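You operate a simulated robot arm through the tools that you are given. There is no shell and no other tool. Be economical: measure what you need, move in short steps, check, and stop when the job is done.

Carry out the task below with a simulated robot arm. There is one attempt and no reset: what you move stays moved.

JOB
Open the dishwasher drawer.

The check looks at the end state, three seconds after you hand in, the way a careful person would. Anything else that was tipped, shoved, dropped, spilled or broken makes it a failure.

ROBOT AND FRAMES
A 6-joint arm with a two-finger parallel gripper, fixed in place. Base frame: the origin is at the foot of the arm, x ahead of it, y to its left, z up. Readings come in m, degrees, newtons and seconds.
With the tool pointing down near the work surface it reaches from about 0.3 to 0.74 m from the base axis. Its first joint turns from -66.0 to 66.0 degrees. Payload 2.45 kg.
The tool frame sits at the grasp point between the pads (the TCP): z along the fingers, y along the line on which they close. The tips reach 0.024 m beyond it. The gripper opens to 0.068 m. The fingers are 0.017 m wide and 0.01 m thick; the gripper's body (0.04 by 0.07 m) begins 0.041 m behind the TCP.
Orientation is that of the tool frame in the base frame, as a unit quaternion [w, x, y, z]. With the fingers straight down and closing along the base's y, the tool's x points along the base's -x, its y along +y and its z along -z.

CONTROLS
- The arm moves only by the tool move_arm. Its argument "increments" is a list of rows, each a list of 7 numbers: the shift along the base's x, y, z in m, then the turn, a rotation vector about the base's x, y, z in degrees, then the finger opening in m, from 0 to 0.068. In form: [[dx, dy, dz, ax, ay, az, fingers], ...]. A call has 1 to 8 rows; each row shifts and turns the commanded pose from where the row before left it. Each row takes 0.2 s and may step no farther than 0.05 m and 8.6 degrees from the row before; otherwise, or with a gripper value out of range, the whole call is refused. A pose out of reach is approached as far as the arm can. The call stops where the force on the tool passes 40 N (or 10 N more than at its start, if that is more) or the arm is blocked; 0.2 s more then pass. The fingers move at their own pace (about 0.108 m/s each) and stop on an object; they squeeze with about 37 N. The grip force told is the motor's: it shows also when the fingers shut on nothing. Time passes only in rows, and 0.2 s behind the last, so rows that do not move let the fingers close. The reply holds the time, the measured pose of the TCP, the force on the tool along the base axes, the opening and the grip force, in the units named above and with some noise.
- Cameras (640 x 400 px; columns grow to the right, rows downward): "scene" is fixed at [0.168, 0.414, 1.4542]; the picture's right is [-0.69, -0.72, 0.00], its down [-0.52, 0.51, -0.68] and it looks along [0.49, -0.48, -0.73] (base axes); focal length 372 px, centre (320, 200). "wrist" rides on the gripper at [0.084, 0.011, -0.075] in the tool frame; the picture's right is [-0.13, 0.99, 0.00], its down [-0.60, -0.08, -0.79] and it looks along [-0.79, -0.10, 0.61] (tool axes); focal length 251 px, centre (320, 200).
- capture(camera): a new picture of that camera. It takes no simulated time.
- probe_pixels(camera, pixels): for up to 12 pixels [column, row] of the newest picture of that camera ("zoom" is the newest enlarged one), the place [x, y, z] in the base frame of the surface seen there, good to about 0.002 m, but the place of the scene camera against the robot may be out by one fixed shift of up to 0.018 m in any direction. It takes no simulated time.
- close_up(camera, box): a new picture of the part [left, top, right, bottom] of that camera's present view, enlarged. It takes no simulated time.
- sign_off(): hands the job in; it is judged then, once.

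Keep the steps short. Do not move on a guess: measure, check each grasp and each placing, and mend mistakes. In all there are 60 turns and 30 pictures (those below and enlarged ones count). Leave the gripper open and the arm clear of the work at the hand-in unless told otherwise, and finish with a single line.

The tools are called after "Call:" as name(argument=value, ...) on one line, values as JSON. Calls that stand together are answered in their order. move_arm: Moves the arm, as the interface text tells. Its arguments: {"type":"object","properties":{"increments":{"type":"array","items":{"type":"array","items":{"type":"number"}}}},"required":["increments"]} The other tools are called the same way: capture (camera) takes a picture; probe_pixels (camera, pixels) gives the place of the surface under pixels of a picture; close_up (camera, box) takes an enlarged picture of a part of a camera's view; sign_off () hands the job in.

At the start:

```text
time: 0.0
tcp_pos: [0.4152, -0.0302, 1.0771]
tool_rot: [0.0, -0.001, 1.0, -0.001]
ft_force: [-0.4, -0.1, -0.6]
grip_width: 0.0679
finger_force: 0.0
```

scene: 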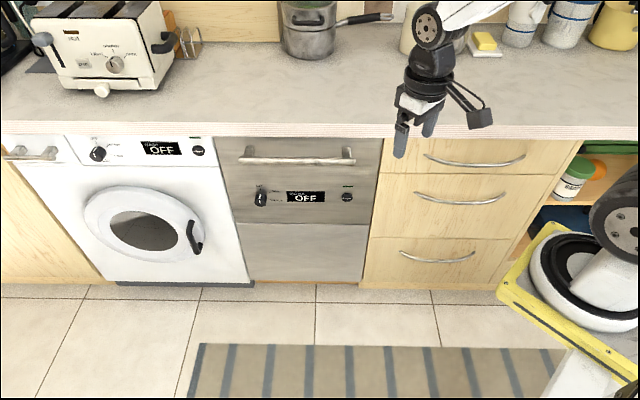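
wrist: 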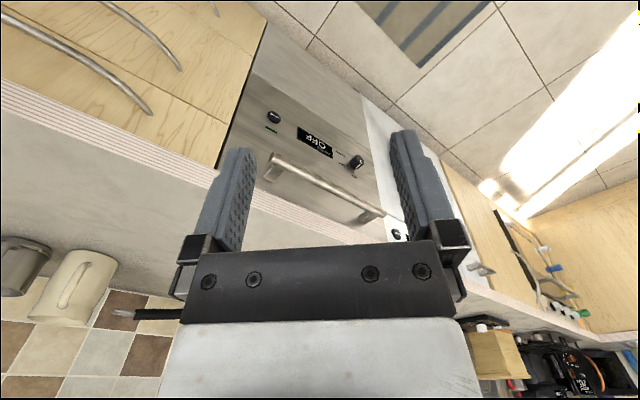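

I see the steel dishwasher drawer front in the middle of the scene view, with a bar handle from about (240,157) to (355,157). I'll measure the handle, the front and the counter edge.

Call:
probe_pixels(camera="scene", pixels=[[247, 158], [270, 160], [297, 161], [325, 162], [348, 158], [295, 180], [240, 190], [350, 190], [300, 135], [290, 215], [290, 245], [300, 128]])

Call:
close_up(camera="scene", box=[200, 120, 400, 245])

```text
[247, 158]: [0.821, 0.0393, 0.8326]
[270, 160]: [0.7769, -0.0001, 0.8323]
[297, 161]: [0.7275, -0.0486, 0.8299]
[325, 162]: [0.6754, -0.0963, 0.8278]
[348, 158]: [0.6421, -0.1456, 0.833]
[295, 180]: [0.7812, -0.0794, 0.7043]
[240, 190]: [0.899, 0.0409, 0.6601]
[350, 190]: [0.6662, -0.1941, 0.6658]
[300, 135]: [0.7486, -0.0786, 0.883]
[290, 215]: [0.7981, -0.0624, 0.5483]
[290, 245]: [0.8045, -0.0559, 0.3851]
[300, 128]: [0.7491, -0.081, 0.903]
```

```text
3.20 times, centred on (300, 182) of scene
```

zoom: 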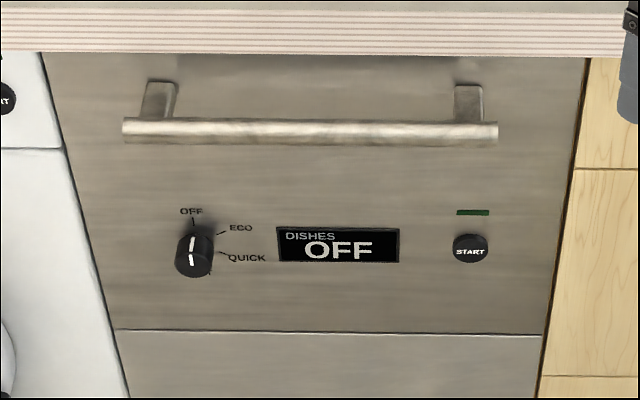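

The handle bar runs along (0.69, 0.72, 0) at z≈0.83, and the drawer pulls out along (-0.72, 0.69, 0). The scene camera may be shifted, so I'll probe the same handle in the wrist view, where it runs from about (275,165) to (378,215), and compare.

Call:
probe_pixels(camera="wrist", pixels=[[280, 165], [300, 175], [325, 188], [350, 200], [372, 211], [317, 140], [275, 117], [357, 162], [300, 208], [290, 225]])

Call:
close_up(camera="wrist", box=[240, 90, 400, 250])

Call:
probe_pixels(camera="scene", pixels=[[305, 197], [261, 199], [347, 197], [300, 330], [580, 340], [430, 75]])

```text
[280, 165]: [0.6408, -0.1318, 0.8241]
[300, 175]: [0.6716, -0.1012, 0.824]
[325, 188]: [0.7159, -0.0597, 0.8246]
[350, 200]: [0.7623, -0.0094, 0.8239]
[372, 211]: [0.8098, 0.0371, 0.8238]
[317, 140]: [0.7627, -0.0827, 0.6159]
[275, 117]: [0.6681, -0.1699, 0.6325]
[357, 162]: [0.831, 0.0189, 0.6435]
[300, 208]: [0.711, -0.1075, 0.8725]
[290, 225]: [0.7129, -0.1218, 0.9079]
```

```text
2.50 times, centred on (320, 170) of wrist
```

zoom: 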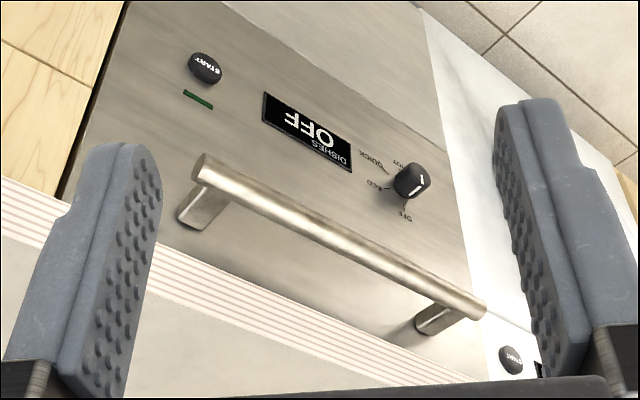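

```text
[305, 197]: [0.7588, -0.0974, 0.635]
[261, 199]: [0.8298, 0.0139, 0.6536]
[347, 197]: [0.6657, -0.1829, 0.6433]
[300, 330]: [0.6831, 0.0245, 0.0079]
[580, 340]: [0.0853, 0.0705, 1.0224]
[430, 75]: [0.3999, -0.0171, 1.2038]
```

The two cameras agree. The bar centre is near (0.729, -0.053, 0.817), its axis is (0.707, 0.707, 0), and it stands about 0.045 m clear of the front. The counter edge overhangs by about 0.02 m. I plan to grip the bar from in front with the fingers closing vertically, pitched about 30° below horizontal. First I'll yaw +45° in free space.

Call:
move_arm(increments=[[0, 0, 0, 0, 0, 7.5, 0.045], [0, 0, 0, 0, 0, 7.5, 0.045], [0, 0, 0, 0, 0, 7.5, 0.045], [0, 0, 0, 0, 0, 7.5, 0.045], [0, 0, 0, 0, 0, 7.5, 0.045], [0, 0, 0, 0, 0, 7.5, 0.045]])

```text
time: 1.4
tcp_pos: [0.415, -0.0305, 1.0769]
tool_rot: [0.001, -0.384, 0.923, 0.0]
ft_force: [0.0, -0.2, -0.4]
grip_width: 0.0452
finger_force: 0.1
```

The yaw is reached. Next I'll pitch the tool 60° about (-0.707, -0.707, 0) while drifting to (0.575, 0.05), which is still well in front of the counter edge.

Call:
move_arm(increments=[[0.02, 0.01, -0.01, -5.3, -5.3, 0, 0.045], [0.02, 0.01, -0.01, -5.3, -5.3, 0, 0.045], [0.02, 0.01, -0.01, -5.3, -5.3, 0, 0.045], [0.02, 0.01, -0.01, -5.3, -5.3, 0, 0.045], [0.02, 0.01, -0.01, -5.3, -5.3, 0, 0.045], [0.02, 0.01, -0.01, -5.3, -5.3, 0, 0.045], [0.02, 0.01, -0.01, -5.3, -5.3, 0, 0.045], [0.02, 0.01, -0.01, -5.3, -5.3, 0, 0.045]])

```text
time: 3.2
tcp_pos: [0.5764, 0.0486, 0.9957]
tool_rot: [0.192, -0.331, 0.799, -0.463]
ft_force: [0.9, -0.4, 0.1]
grip_width: 0.0452
finger_force: 0.1
```

The pitch is right: the tool axis is (0.61, -0.61, -0.5). Now I'll go to a pre-grasp about 0.09 m back from the bar along the tool axis, at (0.669, 0.007, 0.866).

Call:
move_arm(increments=[[0.023, -0.01, -0.033, 0, 0, 0, 0.045], [0.023, -0.01, -0.033, 0, 0, 0, 0.045], [0.023, -0.011, -0.033, 0, 0, 0, 0.045], [0.023, -0.011, -0.031, 0, 0, 0, 0.045]])

Call:
capture(camera="wrist")

Call:
capture(camera="scene")

```text
time: 4.2
tcp_pos: [0.6703, 0.008, 0.8687]
tool_rot: [0.192, -0.332, 0.8, -0.462]
ft_force: [0.5, -0.2, 0.5]
grip_width: 0.0451
finger_force: 0.1
```

```text
25 pictures are left
```

wrist: 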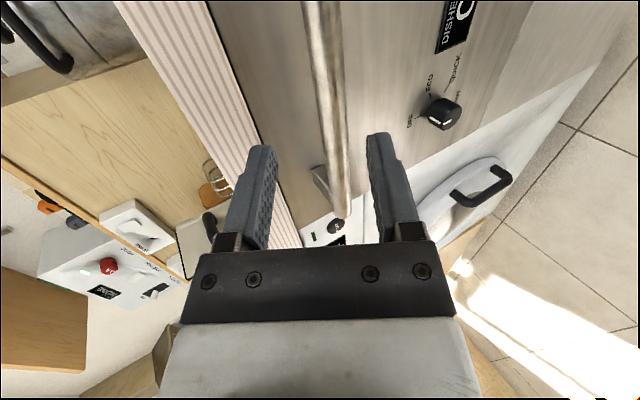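

```text
24 pictures are left
```

scene: 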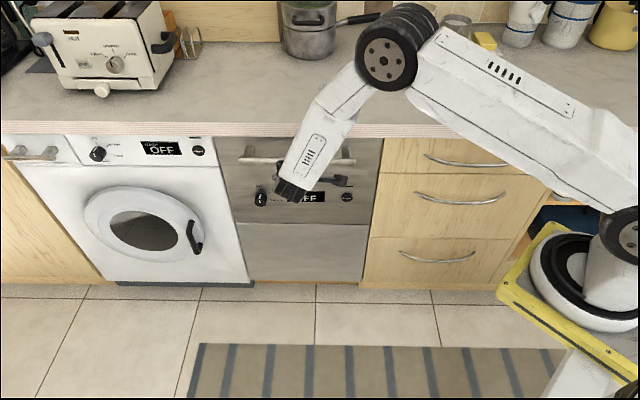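

The bar lies between the two fingers in the wrist view, from (320,20) to (340,200). I'll probe across it to refine its position.

Call:
probe_pixels(camera="wrist", pixels=[[315, 60], [320, 60], [327, 60], [334, 60], [339, 60], [324, 120], [330, 120], [336, 120], [344, 120], [380, 60], [260, 80], [215, 90]])

```text
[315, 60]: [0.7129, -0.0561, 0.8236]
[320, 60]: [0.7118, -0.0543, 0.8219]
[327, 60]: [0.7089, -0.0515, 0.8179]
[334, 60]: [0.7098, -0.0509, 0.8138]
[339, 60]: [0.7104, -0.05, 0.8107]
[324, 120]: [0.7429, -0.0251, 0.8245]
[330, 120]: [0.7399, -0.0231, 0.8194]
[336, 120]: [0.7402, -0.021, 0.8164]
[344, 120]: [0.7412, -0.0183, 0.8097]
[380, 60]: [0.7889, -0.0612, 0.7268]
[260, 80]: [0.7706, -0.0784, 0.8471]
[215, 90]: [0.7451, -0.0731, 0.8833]
```

Refined bar centre: about (0.725, -0.049, 0.816). I'll advance along the tool axis by (0.051, -0.053, -0.050) with the fingers open.

Call:
move_arm(increments=[[0.013, -0.013, -0.0125, 0, 0, 0, 0.045], [0.013, -0.014, -0.0125, 0, 0, 0, 0.045], [0.013, -0.013, -0.0125, 0, 0, 0, 0.045], [0.012, -0.013, -0.0125, 0, 0, 0, 0.045], [0, 0, 0, 0, 0, 0, 0.045]])

Call:
capture(camera="wrist")

```text
time: 5.4
tcp_pos: [0.7177, -0.0438, 0.8162]
tool_rot: [0.191, -0.331, 0.8, -0.462]
ft_force: [0.2, 0.2, 0.1]
grip_width: 0.0449
finger_force: 0.1
```

```text
23 pictures are left
```

wrist: 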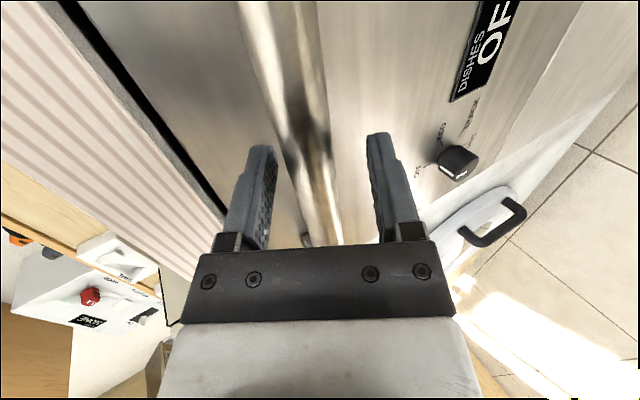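

The bar is between the pads, about 4 mm toward the upper one. I'll nudge up 4 mm and close.

Call:
move_arm(increments=[[0.001, -0.001, 0.004, 0, 0, 0, 0.045], [0, 0, 0, 0, 0, 0, 0.02], [0, 0, 0, 0, 0, 0, 0.0], [0, 0, 0, 0, 0, 0, 0.0]])

```text
time: 6.4
tcp_pos: [0.7177, -0.0442, 0.8193]
tool_rot: [0.191, -0.331, 0.801, -0.461]
ft_force: [1.1, 1.4, -4.6]
grip_width: 0.0214
finger_force: 38.5
```

The grip is holding the bar (width 0.021, 38 N). Now a short test pull of 0.04 m along (-0.707, 0.707, 0).

Call:
move_arm(increments=[[-0.007, 0.007, 0, 0, 0, 0, 0], [-0.007, 0.007, 0, 0, 0, 0, 0], [-0.007, 0.007, 0, 0, 0, 0, 0], [-0.007, 0.007, 0, 0, 0, 0, 0]])

Call:
capture(camera="scene")

```text
time: 7.4
tcp_pos: [0.6899, -0.0161, 0.8198]
tool_rot: [0.19, -0.332, 0.801, -0.46]
ft_force: [-3.7, -1.6, -8.7]
grip_width: 0.0215
finger_force: 39.1
```

```text
22 pictures are left
```

scene: 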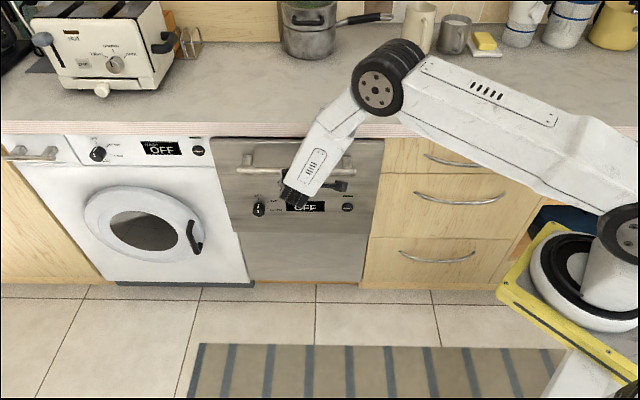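

The front has moved out with low force. I'll check whether it is sliding or tilting.

Call:
probe_pixels(camera="scene", pixels=[[260, 195], [260, 225], [265, 240], [270, 260], [345, 215], [345, 240], [350, 265], [370, 175]])

```text
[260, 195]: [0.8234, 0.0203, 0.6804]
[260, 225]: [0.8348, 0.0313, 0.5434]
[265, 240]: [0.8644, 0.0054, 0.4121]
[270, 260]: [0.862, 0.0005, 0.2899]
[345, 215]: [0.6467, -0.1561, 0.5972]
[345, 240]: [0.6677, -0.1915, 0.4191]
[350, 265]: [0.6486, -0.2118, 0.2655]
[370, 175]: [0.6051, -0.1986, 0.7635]
```

The front is still vertical (n = -0.568 at both heights), so it slides. I'll keep pulling along the same line.

Call:
move_arm(increments=[[-0.012, 0.012, 0, 0, 0, 0, 0], [-0.012, 0.012, 0, 0, 0, 0, 0], [-0.012, 0.012, 0, 0, 0, 0, 0], [-0.012, 0.012, 0, 0, 0, 0, 0], [-0.012, 0.012, 0, 0, 0, 0, 0], [-0.012, 0.012, 0, 0, 0, 0, 0]])

```text
time: 8.8
tcp_pos: [0.6187, 0.0547, 0.8205]
tool_rot: [0.193, -0.332, 0.801, -0.46]
ft_force: [4.7, 6.9, -18.2]
grip_width: 0.0217
finger_force: 38.5
```

It's moving freely, with a downward load of 18 N building on the tool. I'll lower the command slightly to relieve that and keep pulling.

Call:
move_arm(increments=[[0, 0, -0.0015, 0, 0, 0, 0], [-0.012, 0.012, -0.0003, 0, 0, 0, 0], [-0.0115, 0.0125, -0.0003, 0, 0, 0, 0], [-0.012, 0.012, -0.0003, 0, 0, 0, 0], [-0.0115, 0.0125, -0.0003, 0, 0, 0, 0]])

Call:
capture(camera="scene")

```text
time: 10.0
tcp_pos: [0.5713, 0.1016, 0.8194]
tool_rot: [0.192, -0.331, 0.799, -0.463]
ft_force: [-3.1, -1.0, 8.1]
grip_width: 0.0216
finger_force: 38.6
```

```text
21 pictures are left
```

scene: 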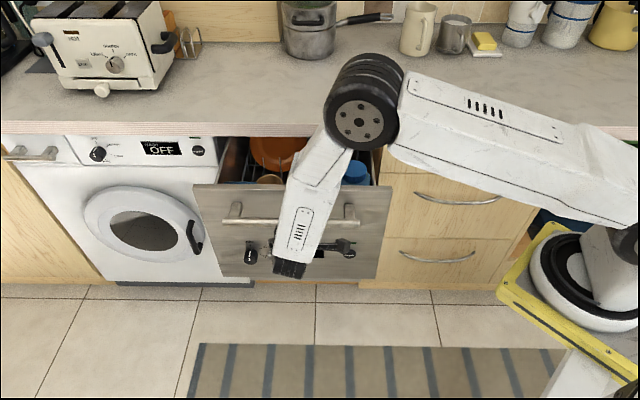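

It's about 0.2 m open, with dishes showing inside, so I'll pull gently and steadily.

Call:
move_arm(increments=[[-0.01, 0.01, 0, 0, 0, 0, 0], [-0.01, 0.01, 0, 0, 0, 0, 0], [-0.01, 0.01, 0, 0, 0, 0, 0], [-0.01, 0.01, 0, 0, 0, 0, 0], [-0.01, 0.01, 0, 0, 0, 0, 0], [-0.01, 0.01, 0, 0, 0, 0, 0]])

```text
time: 10.7
tcp_pos: [0.5508, 0.1214, 0.8211]
tool_rot: [0.191, -0.329, 0.799, -0.465]
ft_force: [-4.9, -5.4, 6.0]
grip_width: 0.0216
finger_force: 39.1
stopped in row 3: the force on the tool passed its limit (the readings are from after the stop); the commanded pose is now the measured one
```

It stopped at about 0.235 m of travel. I'll look to see whether this is the end stop or a contact.

Call:
capture(camera="scene")

Call:
capture(camera="wrist")

```text
20 pictures are left
```

scene: 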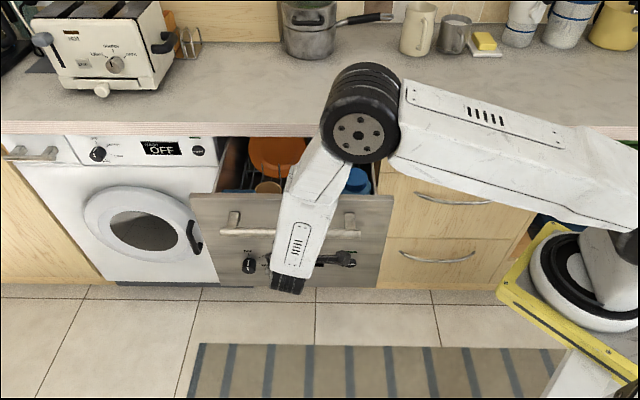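

```text
19 pictures are left
```

wrist: 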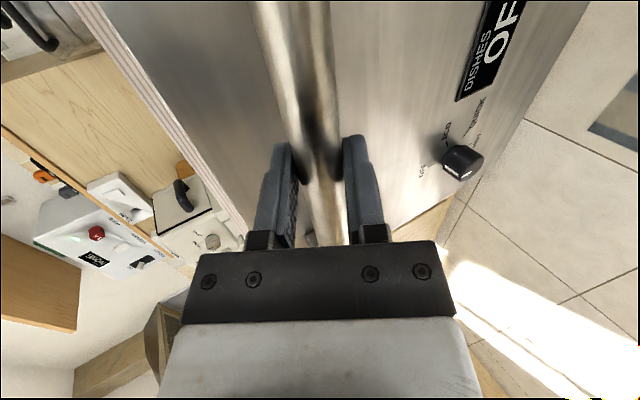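

The picture shows no contact with the arm. I'll check the heights of the contents and the wrist, then make one small further pull to tell whether it's the end stop.

Call:
probe_pixels(camera="scene", pixels=[[275, 150], [268, 187], [360, 180], [375, 195], [240, 195], [230, 160], [240, 175], [360, 120]])

Call:
move_arm(increments=[[-0.004, 0.004, 0, 0, 0, 0, 0], [-0.004, 0.004, 0, 0, 0, 0, 0], [-0.004, 0.004, 0, 0, 0, 0, 0]])

Call:
close_up(camera="scene", box=[180, 120, 400, 257])

```text
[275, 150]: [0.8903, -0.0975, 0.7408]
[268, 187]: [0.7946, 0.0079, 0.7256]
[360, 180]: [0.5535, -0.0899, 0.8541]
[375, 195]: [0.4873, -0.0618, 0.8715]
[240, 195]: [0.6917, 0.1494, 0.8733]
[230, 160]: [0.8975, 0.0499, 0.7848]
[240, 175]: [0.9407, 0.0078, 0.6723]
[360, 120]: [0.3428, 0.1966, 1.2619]
```

```text
time: 11.5
tcp_pos: [0.5396, 0.1337, 0.82]
tool_rot: [0.191, -0.329, 0.799, -0.466]
ft_force: [-4.4, -5.3, 11.7]
grip_width: 0.0218
finger_force: 38.6
```

```text
2.91 times, centred on (290, 188) of scene
```

zoom: 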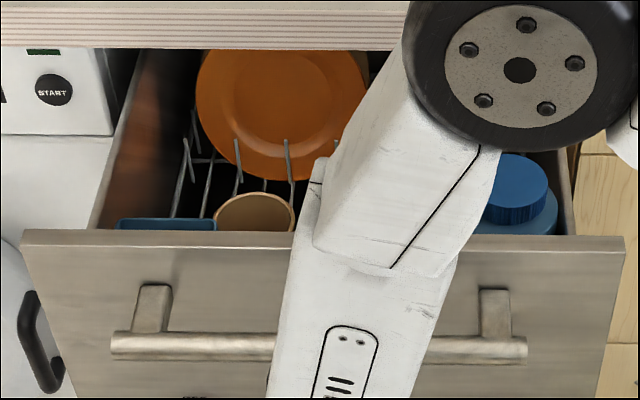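

It moved freely another 0.016 m, so the stop was a transient force rather than the end of travel. I'll keep pulling in gentler steps.

Call:
move_arm(increments=[[-0.004, 0.004, 0, 0, 0, 0, 0], [-0.006, 0.006, 0, 0, 0, 0, 0], [-0.006, 0.006, 0, 0, 0, 0, 0], [-0.006, 0.006, 0, 0, 0, 0, 0], [-0.006, 0.006, 0, 0, 0, 0, 0], [-0.006, 0.006, 0, 0, 0, 0, 0], [-0.006, 0.006, 0, 0, 0, 0, 0], [-0.006, 0.006, 0, 0, 0, 0, 0]])

```text
time: 13.3
tcp_pos: [0.4947, 0.1798, 0.8195]
tool_rot: [0.193, -0.329, 0.799, -0.465]
ft_force: [-4.5, -2.6, 7.1]
grip_width: 0.0214
finger_force: 38.9
```

That makes 0.316 m of travel with low forces. I'll continue the same way.

Call:
move_arm(increments=[[-0.004, 0.004, 0, 0, 0, 0, 0], [-0.006, 0.006, 0, 0, 0, 0, 0], [-0.006, 0.006, 0, 0, 0, 0, 0], [-0.006, 0.006, 0, 0, 0, 0, 0], [-0.006, 0.006, 0, 0, 0, 0, 0], [-0.006, 0.006, 0, 0, 0, 0, 0], [-0.006, 0.006, 0, 0, 0, 0, 0], [-0.006, 0.006, 0, 0, 0, 0, 0]])

Call:
capture(camera="scene")

```text
time: 15.1
tcp_pos: [0.4481, 0.2258, 0.8199]
tool_rot: [0.191, -0.328, 0.799, -0.466]
ft_force: [-14.3, -12.6, 11.9]
grip_width: 0.0219
finger_force: 38.0
```

```text
17 pictures are left
```

scene: 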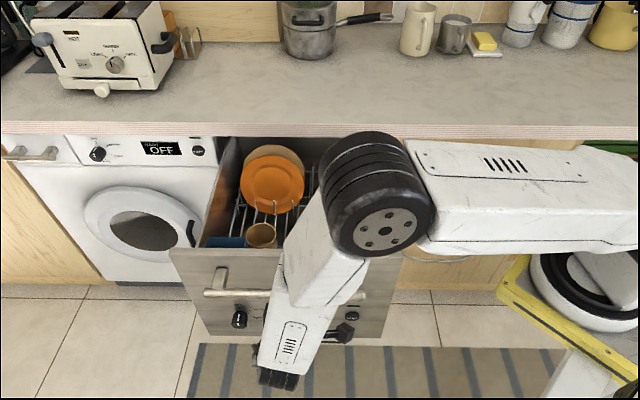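

Travel is now 0.38 m and a 19 N side load shows along -d. I'll relieve it with a 2 mm sideways shift and keep pulling.

Call:
move_arm(increments=[[-0.0015, -0.0015, 0.0005, 0, 0, 0, 0], [-0.004, 0.004, 0, 0, 0, 0, 0], [-0.006, 0.006, 0, 0, 0, 0, 0], [-0.006, 0.006, 0, 0, 0, 0, 0], [-0.006, 0.006, 0, 0, 0, 0, 0], [-0.006, 0.006, 0, 0, 0, 0, 0]])

```text
time: 16.5
tcp_pos: [0.4191, 0.2538, 0.8207]
tool_rot: [0.193, -0.33, 0.801, -0.462]
ft_force: [18.2, 18.4, -20.5]
grip_width: 0.0216
finger_force: 38.4
```

Travel is 0.42 m, but I over-corrected and the side load flipped. I'll back off half the shift and pull slowly.

Call:
move_arm(increments=[[0.0008, 0.0008, -0.001, 0, 0, 0, 0], [-0.004, 0.004, 0, 0, 0, 0, 0], [-0.005, 0.005, 0, 0, 0, 0, 0], [-0.005, 0.005, 0, 0, 0, 0, 0], [-0.005, 0.005, 0, 0, 0, 0, 0]])

Call:
capture(camera="scene")

```text
time: 17.7
tcp_pos: [0.405, 0.268, 0.8201]
tool_rot: [0.19, -0.329, 0.798, -0.467]
ft_force: [0.1, -1.8, 9.5]
grip_width: 0.0219
finger_force: 38.8
out of reach, approached as far as the arm can: row 5
```

```text
16 pictures are left
```

scene: 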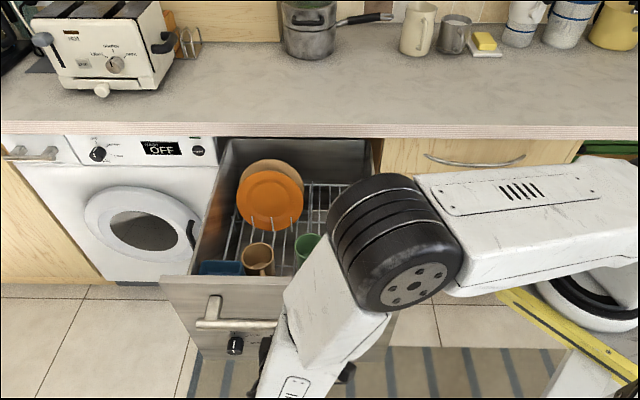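

0.44 m open, and the arm is at its reach limit here. I'll check whether the dark wall seen at (330,155) is the drawer's back, meaning it's nearly fully out.

Call:
close_up(camera="scene", box=[200, 125, 400, 250])

Call:
probe_pixels(camera="scene", pixels=[[330, 155], [330, 143], [330, 175], [375, 150], [270, 145], [225, 160], [240, 280], [330, 137]])

```text
3.20 times, centred on (300, 188) of scene
```

zoom: 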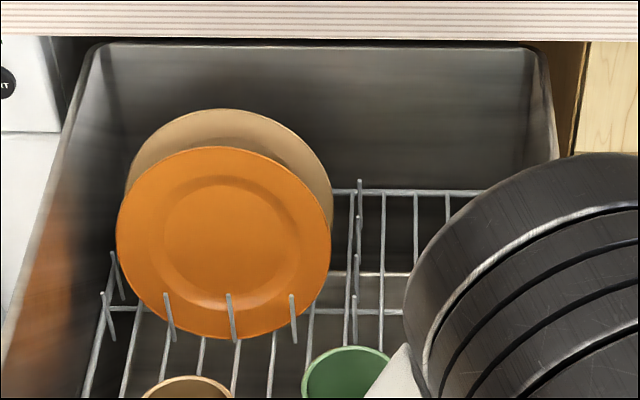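

```text
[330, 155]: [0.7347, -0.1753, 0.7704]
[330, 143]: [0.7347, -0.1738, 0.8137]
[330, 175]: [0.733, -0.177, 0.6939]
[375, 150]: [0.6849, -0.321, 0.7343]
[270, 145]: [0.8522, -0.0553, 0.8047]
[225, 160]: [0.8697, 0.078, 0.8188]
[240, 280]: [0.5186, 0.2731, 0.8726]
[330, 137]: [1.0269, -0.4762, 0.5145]
```

The drawer's back wall is only 0.04 m behind the cabinet face, so it is almost fully out. To reach the end stop, I'll loosen the fingers, turn the tool steeper around the bar (which brings the wrist back into reach), re-close and check.

Call:
move_arm(increments=[[0.003, -0.003, 0, 0, 0, 0, 0.034], [0, 0, 0, 0, 0, 0, 0.034], [0, 0, 0, 5.0, 5.0, 0, 0.034], [0, 0, 0, 5.0, 5.0, 0, 0.034], [0, 0, 0, 5.0, 5.0, 0, 0.034], [0, 0, 0, 0, 0, 0, 0.034]])

Call:
capture(camera="wrist")

```text
time: 19.1
tcp_pos: [0.4078, 0.2651, 0.8189]
tool_rot: [0.127, -0.358, 0.872, -0.309]
ft_force: [0.0, -0.1, 0.6]
grip_width: 0.0339
finger_force: 0.0
```

```text
14 pictures are left
```

wrist: 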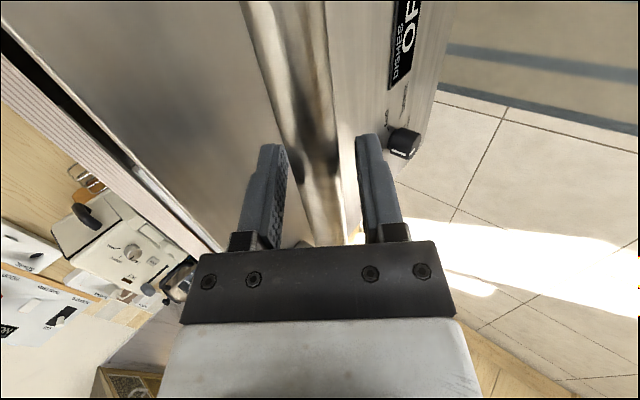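

The bar is still between the pads and the drawer holds still when let go (zero force). I'll re-close and pull gently toward the end stop.

Call:
move_arm(increments=[[0, 0, 0, 0, 0, 0, 0.01], [0, 0, 0, 0, 0, 0, 0], [-0.004, 0.004, 0, 0, 0, 0, 0], [-0.004, 0.004, 0, 0, 0, 0, 0], [-0.005, 0.005, 0, 0, 0, 0, 0], [-0.005, 0.005, 0, 0, 0, 0, 0], [-0.005, 0.005, 0, 0, 0, 0, 0]])

```text
time: 20.4
tcp_pos: [0.3962, 0.2781, 0.8203]
tool_rot: [0.126, -0.356, 0.87, -0.316]
ft_force: [6.9, -3.6, -0.1]
grip_width: 0.0217
finger_force: 38.7
stopped in row 6: the force on the tool passed its limit (the readings are from after the stop); the commanded pose is now the measured one
```

It stopped at about 0.455 m. One small further pull will tell the end stop from a transient.

Call:
move_arm(increments=[[-0.003, 0.003, 0, 0, 0, 0, 0], [-0.003, 0.003, 0, 0, 0, 0, 0], [-0.003, 0.003, 0, 0, 0, 0, 0]])

```text
time: 20.9
tcp_pos: [0.3959, 0.2774, 0.82]
tool_rot: [0.127, -0.356, 0.869, -0.321]
ft_force: [8.6, -3.4, -2.9]
grip_width: 0.0219
finger_force: 38.3
stopped in row 2: the force on the tool passed its limit (the readings are from after the stop); the commanded pose is now the measured one
```

No further movement, so that's the end stop. I'll open the fingers and back away along the tool axis.

Call:
move_arm(increments=[[0, 0, 0, 0, 0, 0, 0.04], [0, 0, 0, 0, 0, 0, 0.04], [-0.004, 0.004, 0.007, 0, 0, 0, 0.04], [-0.009, 0.009, 0.016, 0, 0, 0, 0.04], [-0.009, 0.009, 0.016, 0, 0, 0, 0.04], [-0.009, 0.009, 0.016, 0, 0, 0, 0.04], [-0.009, 0.009, 0.016, 0, 0, 0, 0.04]])

Call:
capture(camera="wrist")

```text
time: 22.5
tcp_pos: [0.3821, 0.3058, 0.8923]
tool_rot: [0.125, -0.355, 0.869, -0.32]
ft_force: [0.4, -0.6, 0.0]
grip_width: 0.04
finger_force: 0.0
out of reach, approached as far as the arm can: row 5, 6, 7
```

```text
13 pictures are left
```

wrist: 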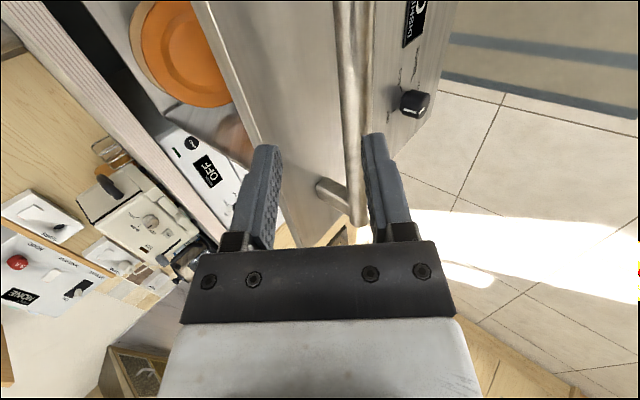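

Free of the bar. I'll lift straight up to clear the drawer front and open the gripper.

Call:
move_arm(increments=[[0, 0, 0.03, 0, 0, 0, 0.04], [0, 0, 0.03, 0, 0, 0, 0.04], [0, 0, 0.03, 0, 0, 0, 0.04], [0, 0, 0.03, 0, 0, 0, 0.068], [0, 0, 0.02, 0, 0, 0, 0.068], [0, 0, 0, 0, 0, 0, 0.068]])

Call:
capture(camera="scene")

Call:
capture(camera="wrist")

```text
time: 23.9
tcp_pos: [0.3846, 0.3073, 1.0342]
tool_rot: [0.126, -0.356, 0.869, -0.321]
ft_force: [-0.5, 0.6, 0.0]
grip_width: 0.0682
finger_force: 0.1
```

```text
12 pictures are left
```

scene: 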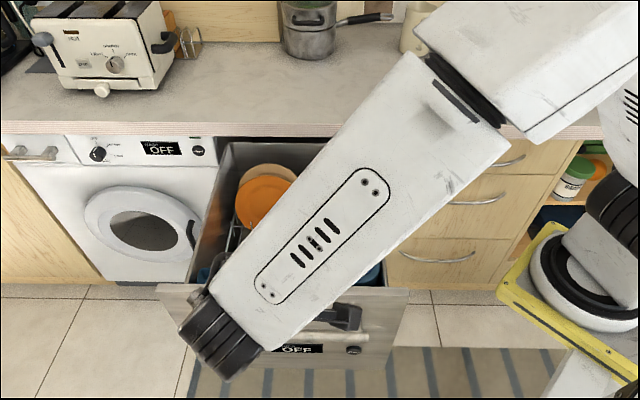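

```text
11 pictures are left
```

wrist: 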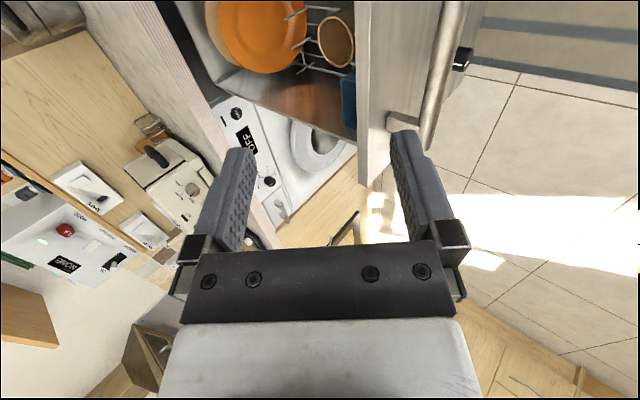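

The drawer is fully out and stays there. Its dishes are still upright, and the open gripper is about 0.14 m above the drawer front and touching nothing. I'm handing in now.

Call:
sign_off()

```text
The job is handed in.
```

The dishwasher drawer is open to its end stop (about 0.455 m), the dishes I could see inside are still upright, and the gripper is open and clear of the work.
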